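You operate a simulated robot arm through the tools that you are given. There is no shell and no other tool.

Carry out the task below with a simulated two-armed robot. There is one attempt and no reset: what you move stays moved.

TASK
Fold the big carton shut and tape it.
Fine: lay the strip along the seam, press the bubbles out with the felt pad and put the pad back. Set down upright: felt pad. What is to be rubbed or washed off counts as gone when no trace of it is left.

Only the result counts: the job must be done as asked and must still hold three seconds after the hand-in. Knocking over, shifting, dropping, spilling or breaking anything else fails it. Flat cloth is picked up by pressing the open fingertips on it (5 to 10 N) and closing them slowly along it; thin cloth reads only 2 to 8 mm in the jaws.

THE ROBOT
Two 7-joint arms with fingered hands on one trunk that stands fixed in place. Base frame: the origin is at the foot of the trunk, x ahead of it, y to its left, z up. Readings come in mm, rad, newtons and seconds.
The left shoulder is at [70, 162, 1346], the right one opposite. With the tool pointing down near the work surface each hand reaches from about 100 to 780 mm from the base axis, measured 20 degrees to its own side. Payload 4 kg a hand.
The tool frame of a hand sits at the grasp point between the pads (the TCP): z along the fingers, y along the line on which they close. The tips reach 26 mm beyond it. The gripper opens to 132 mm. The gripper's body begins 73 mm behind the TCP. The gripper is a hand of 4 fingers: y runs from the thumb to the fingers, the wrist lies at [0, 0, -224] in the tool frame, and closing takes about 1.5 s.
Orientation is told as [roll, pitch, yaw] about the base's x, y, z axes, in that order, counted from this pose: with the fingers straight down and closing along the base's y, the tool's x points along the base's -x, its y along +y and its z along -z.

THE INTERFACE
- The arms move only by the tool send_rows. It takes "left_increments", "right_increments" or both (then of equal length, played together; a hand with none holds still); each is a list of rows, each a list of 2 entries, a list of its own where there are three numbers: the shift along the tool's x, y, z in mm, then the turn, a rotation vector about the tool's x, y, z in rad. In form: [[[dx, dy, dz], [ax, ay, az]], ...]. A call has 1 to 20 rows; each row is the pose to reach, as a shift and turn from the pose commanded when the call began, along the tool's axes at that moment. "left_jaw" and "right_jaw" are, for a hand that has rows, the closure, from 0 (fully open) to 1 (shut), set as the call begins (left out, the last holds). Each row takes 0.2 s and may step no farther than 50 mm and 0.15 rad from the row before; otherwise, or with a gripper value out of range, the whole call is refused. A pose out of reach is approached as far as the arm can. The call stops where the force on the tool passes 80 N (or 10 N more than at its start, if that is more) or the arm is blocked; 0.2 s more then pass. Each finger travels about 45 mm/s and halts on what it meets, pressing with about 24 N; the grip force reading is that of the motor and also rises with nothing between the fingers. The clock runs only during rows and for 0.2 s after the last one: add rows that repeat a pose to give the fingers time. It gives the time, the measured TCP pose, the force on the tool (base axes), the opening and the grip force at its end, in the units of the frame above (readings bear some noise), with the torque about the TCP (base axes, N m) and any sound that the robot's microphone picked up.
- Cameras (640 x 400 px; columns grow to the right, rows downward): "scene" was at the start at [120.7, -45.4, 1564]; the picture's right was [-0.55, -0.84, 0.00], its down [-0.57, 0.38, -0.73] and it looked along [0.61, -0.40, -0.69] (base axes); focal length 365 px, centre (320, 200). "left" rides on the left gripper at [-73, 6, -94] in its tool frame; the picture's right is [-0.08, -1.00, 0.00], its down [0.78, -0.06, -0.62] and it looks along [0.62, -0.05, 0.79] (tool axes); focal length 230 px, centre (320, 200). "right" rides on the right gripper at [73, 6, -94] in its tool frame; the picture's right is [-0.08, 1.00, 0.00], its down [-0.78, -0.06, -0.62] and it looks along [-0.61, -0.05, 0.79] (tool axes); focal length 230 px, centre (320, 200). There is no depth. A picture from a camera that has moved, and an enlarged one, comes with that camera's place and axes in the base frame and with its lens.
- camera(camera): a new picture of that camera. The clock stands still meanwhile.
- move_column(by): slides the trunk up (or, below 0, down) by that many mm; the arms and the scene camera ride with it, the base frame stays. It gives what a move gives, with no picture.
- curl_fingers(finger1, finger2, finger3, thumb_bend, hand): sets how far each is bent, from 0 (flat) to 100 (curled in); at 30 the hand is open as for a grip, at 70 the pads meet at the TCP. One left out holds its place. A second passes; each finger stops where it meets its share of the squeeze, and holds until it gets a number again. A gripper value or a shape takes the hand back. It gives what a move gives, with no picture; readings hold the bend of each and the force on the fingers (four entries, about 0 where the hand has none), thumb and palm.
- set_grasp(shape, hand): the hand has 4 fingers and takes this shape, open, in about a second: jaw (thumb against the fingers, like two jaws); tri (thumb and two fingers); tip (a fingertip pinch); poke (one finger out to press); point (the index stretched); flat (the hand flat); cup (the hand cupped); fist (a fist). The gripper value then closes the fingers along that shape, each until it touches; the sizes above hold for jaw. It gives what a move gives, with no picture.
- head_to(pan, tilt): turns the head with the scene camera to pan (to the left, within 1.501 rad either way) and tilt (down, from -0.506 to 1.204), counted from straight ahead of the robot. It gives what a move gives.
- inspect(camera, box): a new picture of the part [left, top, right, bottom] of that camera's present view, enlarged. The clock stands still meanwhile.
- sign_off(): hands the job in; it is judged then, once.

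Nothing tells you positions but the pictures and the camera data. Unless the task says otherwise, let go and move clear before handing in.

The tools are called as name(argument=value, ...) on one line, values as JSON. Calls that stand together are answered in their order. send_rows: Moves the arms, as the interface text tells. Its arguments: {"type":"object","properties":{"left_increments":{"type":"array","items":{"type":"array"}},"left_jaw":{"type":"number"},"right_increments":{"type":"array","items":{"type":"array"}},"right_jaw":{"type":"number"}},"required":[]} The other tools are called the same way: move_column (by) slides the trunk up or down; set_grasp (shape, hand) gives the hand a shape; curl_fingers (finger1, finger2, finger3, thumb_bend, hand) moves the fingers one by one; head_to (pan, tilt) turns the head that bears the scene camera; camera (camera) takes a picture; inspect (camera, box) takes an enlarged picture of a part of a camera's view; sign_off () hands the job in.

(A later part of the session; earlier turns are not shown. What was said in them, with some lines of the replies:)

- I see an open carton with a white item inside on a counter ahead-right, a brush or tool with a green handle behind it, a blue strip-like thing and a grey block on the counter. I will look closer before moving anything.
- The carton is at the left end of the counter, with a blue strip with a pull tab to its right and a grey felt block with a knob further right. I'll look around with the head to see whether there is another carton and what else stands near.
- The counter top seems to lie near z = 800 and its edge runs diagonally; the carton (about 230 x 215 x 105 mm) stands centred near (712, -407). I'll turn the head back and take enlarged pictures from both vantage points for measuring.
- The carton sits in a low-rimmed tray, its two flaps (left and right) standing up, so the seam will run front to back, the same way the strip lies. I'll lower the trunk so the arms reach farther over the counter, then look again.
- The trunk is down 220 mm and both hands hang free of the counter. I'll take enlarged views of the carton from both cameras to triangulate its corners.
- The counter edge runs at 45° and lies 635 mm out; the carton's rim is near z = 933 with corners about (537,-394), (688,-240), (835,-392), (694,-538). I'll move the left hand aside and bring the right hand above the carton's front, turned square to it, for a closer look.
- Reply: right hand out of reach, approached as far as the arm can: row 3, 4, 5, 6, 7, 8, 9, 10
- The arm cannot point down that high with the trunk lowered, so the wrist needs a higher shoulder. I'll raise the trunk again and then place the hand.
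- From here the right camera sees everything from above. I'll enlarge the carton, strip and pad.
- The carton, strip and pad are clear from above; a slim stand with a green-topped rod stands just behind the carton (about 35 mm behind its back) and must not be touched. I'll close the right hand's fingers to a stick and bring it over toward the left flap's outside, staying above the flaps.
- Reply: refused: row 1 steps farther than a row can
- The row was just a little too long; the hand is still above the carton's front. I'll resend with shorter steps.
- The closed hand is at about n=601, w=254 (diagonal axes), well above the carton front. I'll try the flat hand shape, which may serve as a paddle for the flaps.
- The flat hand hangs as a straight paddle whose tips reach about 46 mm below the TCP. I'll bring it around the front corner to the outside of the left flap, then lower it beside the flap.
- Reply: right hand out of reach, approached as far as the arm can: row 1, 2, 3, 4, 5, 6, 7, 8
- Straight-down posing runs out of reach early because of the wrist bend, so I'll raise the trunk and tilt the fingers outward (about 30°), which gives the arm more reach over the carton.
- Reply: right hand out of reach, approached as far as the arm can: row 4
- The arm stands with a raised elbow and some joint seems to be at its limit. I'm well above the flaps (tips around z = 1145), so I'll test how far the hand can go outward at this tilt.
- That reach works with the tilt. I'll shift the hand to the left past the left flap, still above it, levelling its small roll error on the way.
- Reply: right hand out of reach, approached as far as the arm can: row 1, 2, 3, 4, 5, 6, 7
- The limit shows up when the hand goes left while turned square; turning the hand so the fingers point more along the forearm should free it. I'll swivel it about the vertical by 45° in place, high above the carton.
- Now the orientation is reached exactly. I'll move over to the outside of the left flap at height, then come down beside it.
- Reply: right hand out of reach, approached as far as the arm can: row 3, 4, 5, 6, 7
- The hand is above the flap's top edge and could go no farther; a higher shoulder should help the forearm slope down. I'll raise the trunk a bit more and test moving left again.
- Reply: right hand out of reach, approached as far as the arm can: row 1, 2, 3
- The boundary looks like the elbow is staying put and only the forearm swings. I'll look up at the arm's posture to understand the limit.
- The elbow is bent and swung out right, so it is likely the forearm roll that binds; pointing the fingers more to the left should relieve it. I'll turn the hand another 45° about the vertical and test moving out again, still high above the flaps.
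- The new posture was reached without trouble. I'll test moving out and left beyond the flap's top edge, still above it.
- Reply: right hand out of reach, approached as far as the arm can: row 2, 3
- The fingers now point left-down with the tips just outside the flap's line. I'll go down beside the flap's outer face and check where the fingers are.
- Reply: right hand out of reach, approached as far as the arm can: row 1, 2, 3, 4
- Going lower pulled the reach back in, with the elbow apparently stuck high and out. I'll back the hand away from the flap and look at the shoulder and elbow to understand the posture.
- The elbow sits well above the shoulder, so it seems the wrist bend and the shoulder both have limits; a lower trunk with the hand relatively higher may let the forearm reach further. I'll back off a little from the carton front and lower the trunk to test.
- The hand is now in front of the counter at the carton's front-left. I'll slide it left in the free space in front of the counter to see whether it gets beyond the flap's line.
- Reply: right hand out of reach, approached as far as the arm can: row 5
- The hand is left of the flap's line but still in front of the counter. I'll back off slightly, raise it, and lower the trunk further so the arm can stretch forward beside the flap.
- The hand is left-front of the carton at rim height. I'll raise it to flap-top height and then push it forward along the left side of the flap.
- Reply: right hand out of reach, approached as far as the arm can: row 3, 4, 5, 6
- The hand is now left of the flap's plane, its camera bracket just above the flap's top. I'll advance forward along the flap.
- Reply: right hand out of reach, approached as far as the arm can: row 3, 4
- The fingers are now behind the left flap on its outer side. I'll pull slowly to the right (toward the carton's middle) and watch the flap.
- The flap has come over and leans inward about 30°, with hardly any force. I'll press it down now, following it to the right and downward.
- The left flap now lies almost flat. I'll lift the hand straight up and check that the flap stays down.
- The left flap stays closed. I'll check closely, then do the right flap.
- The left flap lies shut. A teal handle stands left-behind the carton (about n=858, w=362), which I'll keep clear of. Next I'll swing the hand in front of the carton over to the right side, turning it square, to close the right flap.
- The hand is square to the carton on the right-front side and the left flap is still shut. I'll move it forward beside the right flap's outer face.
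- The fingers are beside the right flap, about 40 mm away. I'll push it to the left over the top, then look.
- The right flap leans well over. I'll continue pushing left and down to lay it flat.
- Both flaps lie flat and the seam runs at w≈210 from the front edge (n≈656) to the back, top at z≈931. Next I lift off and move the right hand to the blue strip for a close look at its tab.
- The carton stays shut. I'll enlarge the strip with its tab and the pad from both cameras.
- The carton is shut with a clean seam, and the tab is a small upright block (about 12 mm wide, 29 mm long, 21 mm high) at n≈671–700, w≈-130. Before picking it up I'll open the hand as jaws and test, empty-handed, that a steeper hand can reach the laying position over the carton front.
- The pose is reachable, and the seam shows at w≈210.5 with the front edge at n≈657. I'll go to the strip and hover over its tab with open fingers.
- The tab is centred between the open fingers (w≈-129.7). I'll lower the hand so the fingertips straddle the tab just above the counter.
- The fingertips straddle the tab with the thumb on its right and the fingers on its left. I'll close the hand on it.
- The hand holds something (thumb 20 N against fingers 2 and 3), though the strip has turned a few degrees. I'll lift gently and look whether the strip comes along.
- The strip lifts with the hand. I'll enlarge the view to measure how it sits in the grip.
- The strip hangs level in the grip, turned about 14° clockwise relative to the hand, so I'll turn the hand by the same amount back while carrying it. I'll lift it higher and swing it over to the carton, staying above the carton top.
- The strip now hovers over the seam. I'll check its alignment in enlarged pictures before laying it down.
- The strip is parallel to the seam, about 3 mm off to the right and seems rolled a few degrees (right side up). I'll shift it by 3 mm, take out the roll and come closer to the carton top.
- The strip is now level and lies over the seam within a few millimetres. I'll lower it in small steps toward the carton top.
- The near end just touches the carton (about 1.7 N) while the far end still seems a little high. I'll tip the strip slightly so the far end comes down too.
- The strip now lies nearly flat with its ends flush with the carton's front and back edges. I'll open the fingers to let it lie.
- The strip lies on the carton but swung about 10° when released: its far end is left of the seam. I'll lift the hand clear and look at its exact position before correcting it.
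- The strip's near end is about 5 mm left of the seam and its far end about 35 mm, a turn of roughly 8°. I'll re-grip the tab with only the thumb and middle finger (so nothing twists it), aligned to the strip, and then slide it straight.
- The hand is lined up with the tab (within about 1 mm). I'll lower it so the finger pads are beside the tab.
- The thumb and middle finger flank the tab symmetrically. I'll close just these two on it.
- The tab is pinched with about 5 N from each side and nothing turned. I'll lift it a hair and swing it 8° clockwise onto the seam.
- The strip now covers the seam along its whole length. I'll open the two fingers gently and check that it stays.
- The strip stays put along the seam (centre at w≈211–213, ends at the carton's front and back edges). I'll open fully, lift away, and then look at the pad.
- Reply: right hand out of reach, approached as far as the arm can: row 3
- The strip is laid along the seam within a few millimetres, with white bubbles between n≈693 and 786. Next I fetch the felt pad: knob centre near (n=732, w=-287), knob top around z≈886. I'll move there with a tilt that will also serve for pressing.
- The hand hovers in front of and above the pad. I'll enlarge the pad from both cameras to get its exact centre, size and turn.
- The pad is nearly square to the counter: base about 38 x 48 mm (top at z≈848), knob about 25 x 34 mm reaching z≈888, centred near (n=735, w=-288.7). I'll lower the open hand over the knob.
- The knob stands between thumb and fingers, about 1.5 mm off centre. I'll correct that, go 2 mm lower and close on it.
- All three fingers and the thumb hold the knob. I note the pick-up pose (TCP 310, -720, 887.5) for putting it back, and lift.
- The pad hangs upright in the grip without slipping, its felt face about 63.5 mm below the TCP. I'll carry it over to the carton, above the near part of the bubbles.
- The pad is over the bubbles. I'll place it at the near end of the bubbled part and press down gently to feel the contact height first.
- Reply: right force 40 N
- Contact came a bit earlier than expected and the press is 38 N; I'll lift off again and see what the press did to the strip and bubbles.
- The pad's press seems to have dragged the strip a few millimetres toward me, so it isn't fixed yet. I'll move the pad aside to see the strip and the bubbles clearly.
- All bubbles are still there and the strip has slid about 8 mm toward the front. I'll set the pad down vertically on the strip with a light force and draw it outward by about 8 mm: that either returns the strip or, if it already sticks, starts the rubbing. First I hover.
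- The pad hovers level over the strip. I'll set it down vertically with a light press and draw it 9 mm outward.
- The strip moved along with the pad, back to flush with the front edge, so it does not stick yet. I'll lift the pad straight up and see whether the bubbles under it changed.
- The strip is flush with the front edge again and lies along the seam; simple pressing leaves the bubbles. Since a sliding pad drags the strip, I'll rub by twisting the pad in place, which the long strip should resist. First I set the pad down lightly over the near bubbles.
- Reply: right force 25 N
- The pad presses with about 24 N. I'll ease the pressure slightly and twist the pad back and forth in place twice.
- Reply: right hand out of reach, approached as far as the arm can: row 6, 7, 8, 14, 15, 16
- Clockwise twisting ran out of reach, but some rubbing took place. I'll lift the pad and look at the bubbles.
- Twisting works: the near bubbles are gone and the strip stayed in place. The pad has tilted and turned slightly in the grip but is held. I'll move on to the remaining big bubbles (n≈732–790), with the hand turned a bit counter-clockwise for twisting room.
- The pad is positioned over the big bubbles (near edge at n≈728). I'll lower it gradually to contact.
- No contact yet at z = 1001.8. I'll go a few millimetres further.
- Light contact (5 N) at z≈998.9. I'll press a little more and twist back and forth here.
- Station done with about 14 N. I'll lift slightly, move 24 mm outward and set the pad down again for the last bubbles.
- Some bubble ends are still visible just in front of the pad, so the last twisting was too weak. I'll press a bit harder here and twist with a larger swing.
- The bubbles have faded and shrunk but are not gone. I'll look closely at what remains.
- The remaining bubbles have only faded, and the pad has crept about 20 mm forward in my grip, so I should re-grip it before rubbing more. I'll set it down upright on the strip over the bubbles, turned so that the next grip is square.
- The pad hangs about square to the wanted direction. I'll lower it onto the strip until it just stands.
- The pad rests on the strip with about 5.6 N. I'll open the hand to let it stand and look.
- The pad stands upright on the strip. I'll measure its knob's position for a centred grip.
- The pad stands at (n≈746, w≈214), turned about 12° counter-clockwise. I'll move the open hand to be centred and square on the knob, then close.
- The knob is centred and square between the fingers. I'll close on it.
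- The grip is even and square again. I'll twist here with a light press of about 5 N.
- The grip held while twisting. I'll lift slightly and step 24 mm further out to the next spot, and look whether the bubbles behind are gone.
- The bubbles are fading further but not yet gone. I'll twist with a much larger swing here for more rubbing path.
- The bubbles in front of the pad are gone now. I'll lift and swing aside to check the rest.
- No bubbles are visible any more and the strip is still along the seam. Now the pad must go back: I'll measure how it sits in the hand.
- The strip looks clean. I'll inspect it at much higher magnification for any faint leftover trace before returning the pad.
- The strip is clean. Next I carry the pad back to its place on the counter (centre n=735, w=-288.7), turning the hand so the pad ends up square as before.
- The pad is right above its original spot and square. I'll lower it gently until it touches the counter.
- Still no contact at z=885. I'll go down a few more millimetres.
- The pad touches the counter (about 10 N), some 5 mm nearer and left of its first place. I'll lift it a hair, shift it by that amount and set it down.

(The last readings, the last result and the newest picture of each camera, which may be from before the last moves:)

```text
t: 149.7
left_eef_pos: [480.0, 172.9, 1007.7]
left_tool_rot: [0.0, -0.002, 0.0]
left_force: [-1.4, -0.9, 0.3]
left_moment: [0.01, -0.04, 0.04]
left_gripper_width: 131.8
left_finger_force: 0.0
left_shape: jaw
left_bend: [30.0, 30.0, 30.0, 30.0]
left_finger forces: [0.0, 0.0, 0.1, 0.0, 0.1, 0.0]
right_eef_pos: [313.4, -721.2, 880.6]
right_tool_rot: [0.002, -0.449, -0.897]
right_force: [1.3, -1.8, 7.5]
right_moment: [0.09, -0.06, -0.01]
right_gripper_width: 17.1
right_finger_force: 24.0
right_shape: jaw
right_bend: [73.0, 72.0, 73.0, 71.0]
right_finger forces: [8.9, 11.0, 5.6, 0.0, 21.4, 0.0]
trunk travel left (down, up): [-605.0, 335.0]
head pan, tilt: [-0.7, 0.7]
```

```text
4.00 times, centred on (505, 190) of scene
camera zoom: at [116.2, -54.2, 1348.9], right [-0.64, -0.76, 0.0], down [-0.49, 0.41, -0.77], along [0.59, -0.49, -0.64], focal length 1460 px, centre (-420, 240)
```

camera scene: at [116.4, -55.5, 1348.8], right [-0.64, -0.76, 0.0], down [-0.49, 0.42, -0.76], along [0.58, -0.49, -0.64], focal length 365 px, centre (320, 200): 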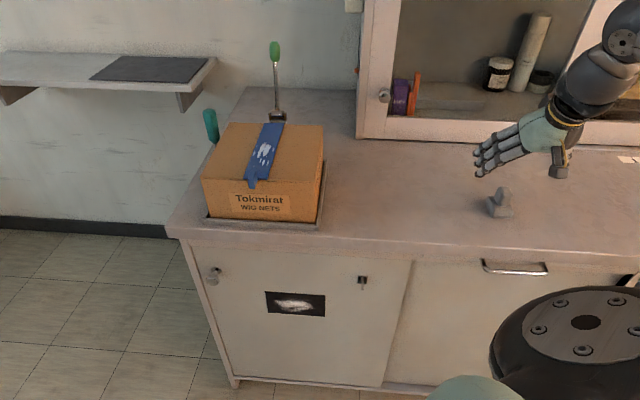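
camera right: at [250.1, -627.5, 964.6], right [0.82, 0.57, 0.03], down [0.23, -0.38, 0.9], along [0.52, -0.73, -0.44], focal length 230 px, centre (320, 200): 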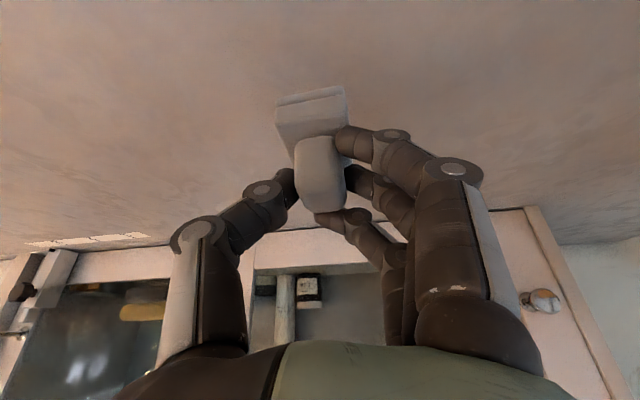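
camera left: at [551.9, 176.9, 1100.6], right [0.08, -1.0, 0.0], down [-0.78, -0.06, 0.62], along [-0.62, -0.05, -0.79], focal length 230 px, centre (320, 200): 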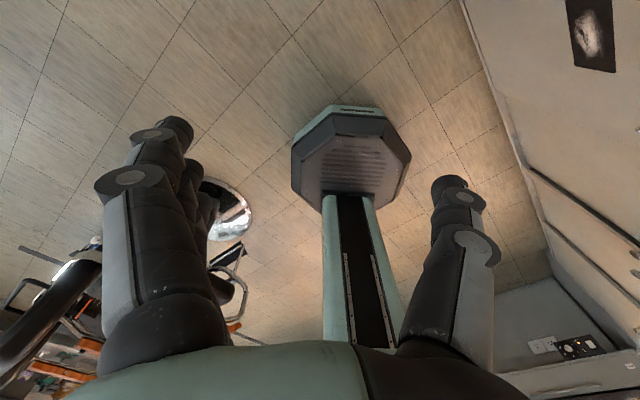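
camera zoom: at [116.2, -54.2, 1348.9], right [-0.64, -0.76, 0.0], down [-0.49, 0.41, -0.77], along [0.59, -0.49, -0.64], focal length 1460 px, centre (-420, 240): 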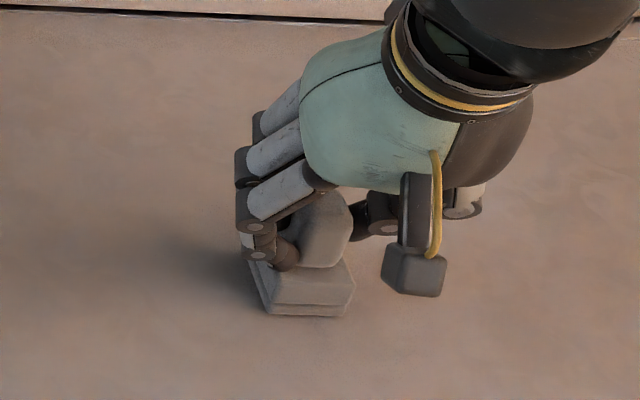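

The pad stands at its original spot. I'll ease the pressure and open the hand.

send_rows(right_increments=[[[-0.5, 0, -1], [0, 0, 0]], [[-0.5, 0, -1], [0, 0, 0]]])

send_rows(right_increments=[[[0, 0, 0], [0, 0, 0]], [[0, 0, 0], [0, 0, 0]], [[0, 0, 0], [0, 0, 0]], [[0, 0, 0], [0, 0, 0]], [[0, 0, 0], [0, 0, 0]], [[0, 0, 0], [0, 0, 0]], [[0, 0, 0], [0, 0, 0]], [[0, 0, 0], [0, 0, 0]]], right_jaw=0)

inspect(camera="scene", box=[450, 140, 560, 240])

camera(camera="right")

```text
t: 150.2
left_eef_pos: [479.6, 172.5, 1008.0]
left_tool_rot: [0.0, 0.0, 0.0]
left_force: [-0.6, -0.5, 0.3]
left_moment: [0.0, 0.02, -0.02]
left_gripper_width: 131.6
left_finger_force: 0.1
left_shape: jaw
left_bend: [30.0, 30.0, 30.0, 30.0]
left_finger forces: [0.0, 0.2, 0.0, 0.0, 0.1, 0.1]
right_eef_pos: [313.2, -720.3, 880.7]
right_tool_rot: [0.0, -0.448, -0.896]
right_force: [1.0, -2.3, 5.8]
right_moment: [0.05, -0.06, -0.03]
right_gripper_width: 17.0
right_finger_force: 24.1
right_shape: jaw
right_bend: [73.0, 72.0, 73.0, 71.0]
right_finger forces: [7.7, 11.0, 5.1, 0.0, 21.0, 0.0]
trunk travel left (down, up): [-605.0, 335.0]
head pan, tilt: [-0.7, 0.7]
```

```text
t: 152.1
left_eef_pos: [479.2, 172.1, 1007.3]
left_tool_rot: [0.001, 0.0, 0.001]
left_force: [0.0, -0.2, 0.0]
left_moment: [0.04, -0.04, -0.02]
left_gripper_width: 131.6
left_finger_force: 0.0
left_shape: jaw
left_bend: [30.0, 30.0, 30.0, 30.0]
left_finger forces: [0.1, 0.1, 0.1, 0.0, 0.0, 0.0]
right_eef_pos: [313.9, -722.1, 880.0]
right_tool_rot: [-0.001, -0.447, -0.896]
right_force: [-0.3, -0.1, -0.4]
right_moment: [0.01, -0.02, -0.01]
right_gripper_width: 131.8
right_finger_force: 0.1
right_shape: jaw
right_bend: [30.0, 30.0, 30.0, 30.0]
right_finger forces: [0.0, 0.0, 0.0, 0.0, 0.0, 0.0]
trunk travel left (down, up): [-605.0, 335.0]
head pan, tilt: [-0.7, 0.7]
```

```text
4.00 times, centred on (505, 190) of scene
camera zoom: at [116.5, -54.8, 1348.7], right [-0.64, -0.76, 0.0], down [-0.49, 0.41, -0.76], along [0.58, -0.49, -0.64], focal length 1460 px, centre (-420, 240)
```

zoom: 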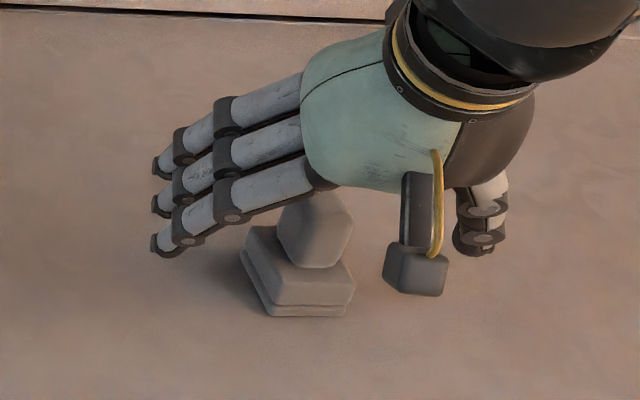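

```text
taken
camera right: at [251.5, -634.9, 932.6], right [0.82, 0.57, 0.03], down [0.23, -0.38, 0.9], along [0.52, -0.73, -0.44], focal length 230 px, centre (320, 200)
```

right: 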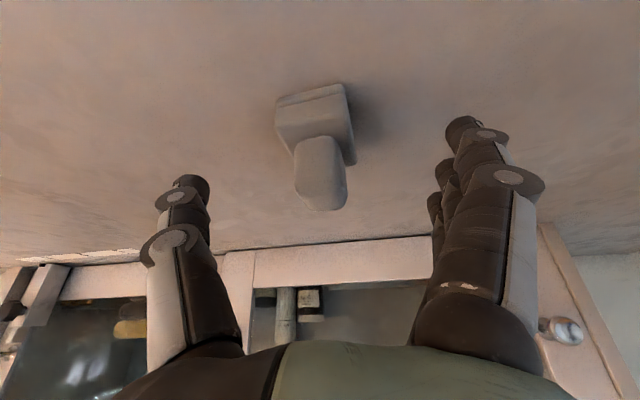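

The pad stands upright at its place. I'll raise the hand straight up and move it back clear of the counter, then check everything.

send_rows(right_increments=[[[-13, 0, -27], [0, 0, 0]], [[-26, 0, -54], [0, 0, 0]], [[-39, 0, -81], [0, 0, 0]], [[-52, 0, -108], [0, 0, 0]], [[-20, 0, -123], [0, 0, 0]], [[12, 0, -139], [0, 0, 0]], [[44, 0, -154], [0, 0, 0]], [[76, 0, -170], [0, 0, 0]]])

camera(camera="scene")

inspect(camera="scene", box=[180, 80, 340, 240])

inspect(camera="scene", box=[450, 160, 550, 240])

camera(camera="right")

```text
t: 153.8
left_eef_pos: [477.8, 173.1, 1008.2]
left_tool_rot: [0.0, 0.0, 0.0]
left_force: [-0.2, 0.0, 0.5]
left_moment: [-0.01, -0.03, 0.01]
left_gripper_width: 131.5
left_finger_force: 0.0
left_shape: jaw
left_bend: [30.0, 30.0, 30.0, 30.0]
left_finger forces: [0.0, 0.0, 0.0, 0.0, 0.1, 0.1]
right_eef_pos: [223.2, -609.1, 998.2]
right_tool_rot: [0.0, -0.449, -0.898]
right_force: [0.2, 0.5, 0.6]
right_moment: [-0.02, 0.01, 0.01]
right_gripper_width: 132.0
right_finger_force: 0.1
right_shape: jaw
right_bend: [30.0, 30.0, 30.0, 30.0]
right_finger forces: [0.0, 0.1, 0.0, 0.0, 0.0, 0.0]
trunk travel left (down, up): [-605.0, 335.0]
head pan, tilt: [-0.7, 0.7]
```

```text
taken
camera scene: at [115.0, -53.5, 1348.9], right [-0.64, -0.77, 0.0], down [-0.49, 0.41, -0.77], along [0.59, -0.49, -0.64], focal length 365 px, centre (320, 200)
```

scene: 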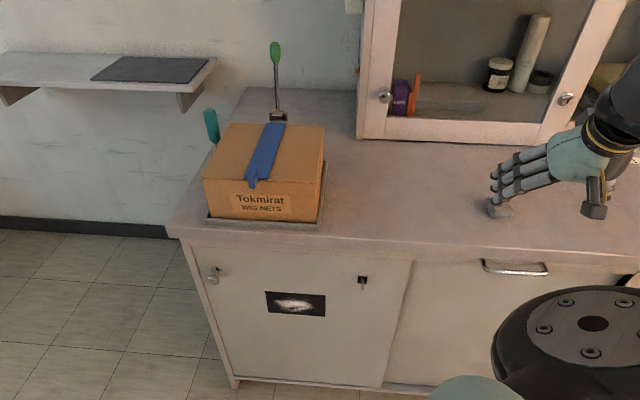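

```text
2.50 times, centred on (260, 160) of scene
camera zoom: at [115.0, -53.5, 1348.9], right [-0.64, -0.77, 0.0], down [-0.49, 0.41, -0.77], along [0.59, -0.49, -0.64], focal length 913 px, centre (470, 300)
```

zoom: 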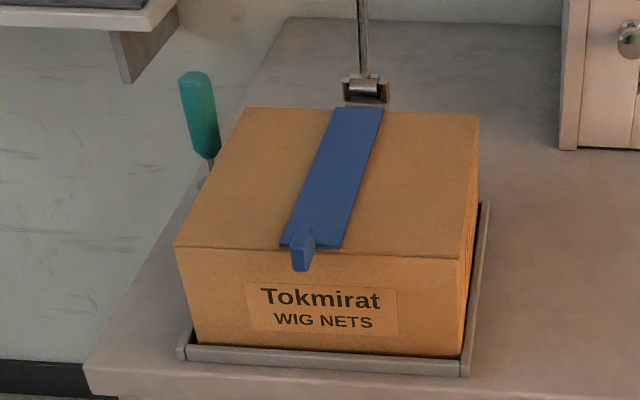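

```text
5.00 times, centred on (500, 200) of scene
camera zoom: at [115.0, -53.5, 1348.9], right [-0.64, -0.77, 0.0], down [-0.49, 0.41, -0.77], along [0.59, -0.49, -0.64], focal length 1825 px, centre (-580, 200)
```

zoom: 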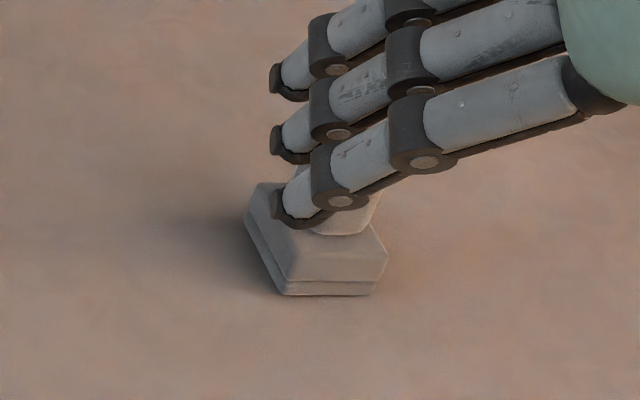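

```text
taken
camera right: at [161.3, -523.0, 1051.3], right [0.82, 0.57, 0.03], down [0.23, -0.38, 0.9], along [0.52, -0.73, -0.44], focal length 230 px, centre (320, 200)
```

right: 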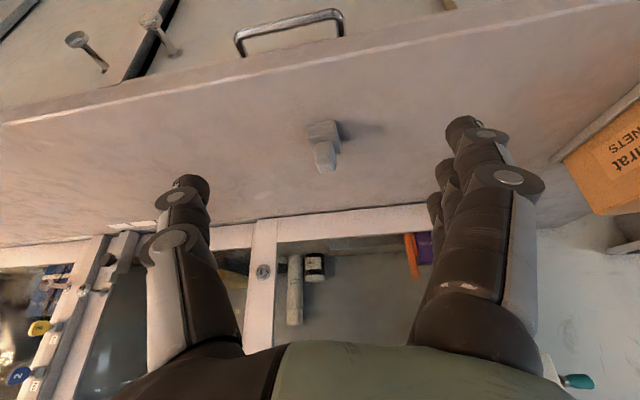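

Everything looks right: carton shut, clean strip along the seam, pad upright at its place. One last close look at the strip for traces, and I'll pull the hand further back.

send_rows(right_increments=[[[35, 0, -17], [0, 0, 0]], [[70, 0, -34], [0, 0, 0]]])

inspect(camera="scene", box=[246, 120, 292, 172])

inspect(camera="scene", box=[470, 170, 530, 230])

```text
t: 154.4
left_eef_pos: [477.7, 171.4, 1007.2]
left_tool_rot: [0.0, 0.0, 0.0]
left_force: [0.3, 0.1, -0.1]
left_moment: [0.0, 0.02, -0.01]
left_gripper_width: 131.9
left_finger_force: 0.1
left_shape: jaw
left_bend: [30.0, 30.0, 30.0, 30.0]
left_finger forces: [0.0, 0.0, 0.1, 0.1, 0.0, 0.0]
right_eef_pos: [177.7, -569.8, 1007.0]
right_tool_rot: [0.004, -0.448, -0.897]
right_force: [-1.1, -1.0, -0.5]
right_moment: [0.0, -0.02, 0.05]
right_gripper_width: 132.1
right_finger_force: 0.1
right_shape: jaw
right_bend: [30.0, 30.0, 30.0, 30.0]
right_finger forces: [0.0, 0.1, 0.1, 0.0, 0.0, 0.1]
right hand out of reach, approached as far as the arm can: row 2
trunk travel left (down, up): [-605.0, 335.0]
head pan, tilt: [-0.7, 0.7]
```

```text
7.69 times, centred on (269, 146) of scene
camera zoom: at [115.8, -55.4, 1348.8], right [-0.64, -0.77, 0.0], down [-0.49, 0.42, -0.76], along [0.59, -0.49, -0.64], focal length 2808 px, centre (712, 615)
```

zoom: 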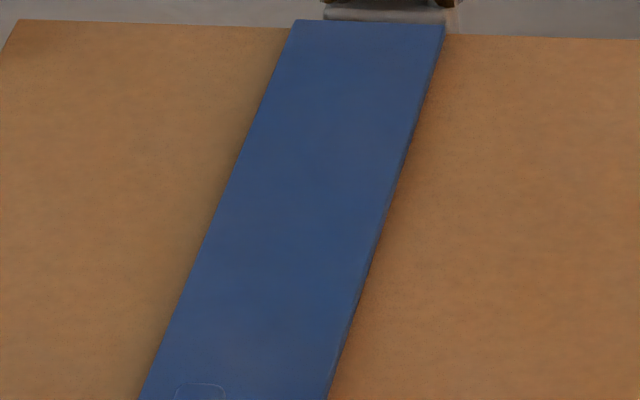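

```text
6.67 times, centred on (500, 200) of scene
camera zoom: at [115.8, -55.4, 1348.8], right [-0.64, -0.77, 0.0], down [-0.49, 0.42, -0.76], along [0.59, -0.49, -0.64], focal length 2434 px, centre (-880, 200)
```

zoom: 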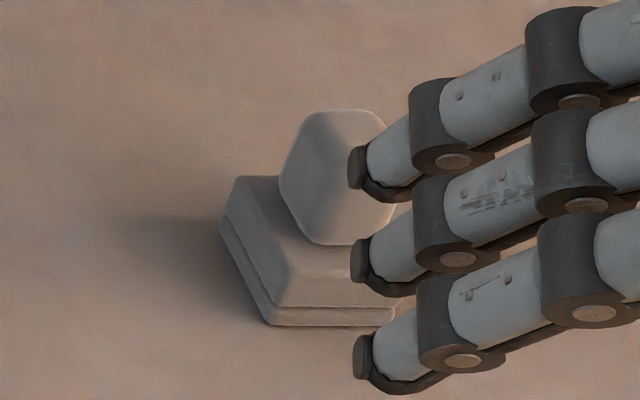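

The carton is folded shut and the strip lies along the seam with no bubbles or traces left. The felt pad stands upright where it was, and both hands are empty and clear of the counter. I'm handing the job in.

sign_off()

```text
The job is handed in.
```

The carton is folded shut and taped: the blue strip lies along the seam, the bubbles are rubbed out, and the felt pad is back upright in its place. The judge's verdict was not shown to me.

- **Strip:** its ends are flush with the carton's front and back edges. It sits within about 5 mm of the seam and is turned by little more than 1°. It slid about 8 mm under the first press of the pad, so I drew it back.
- **Bubbles:** I rubbed them out by twisting the pad in place, because a sliding pad dragged the strip along. At 16 times magnification I saw no trace left.
- **Pad:** by my measurement it stands within a few millimetres of where I picked it up, and square to the counter as before.
- **Surroundings:** I saw no sign that the stand behind the carton, the teal-handled tool or the cabinet was touched. Both hands were empty and clear of the work when I handed in.
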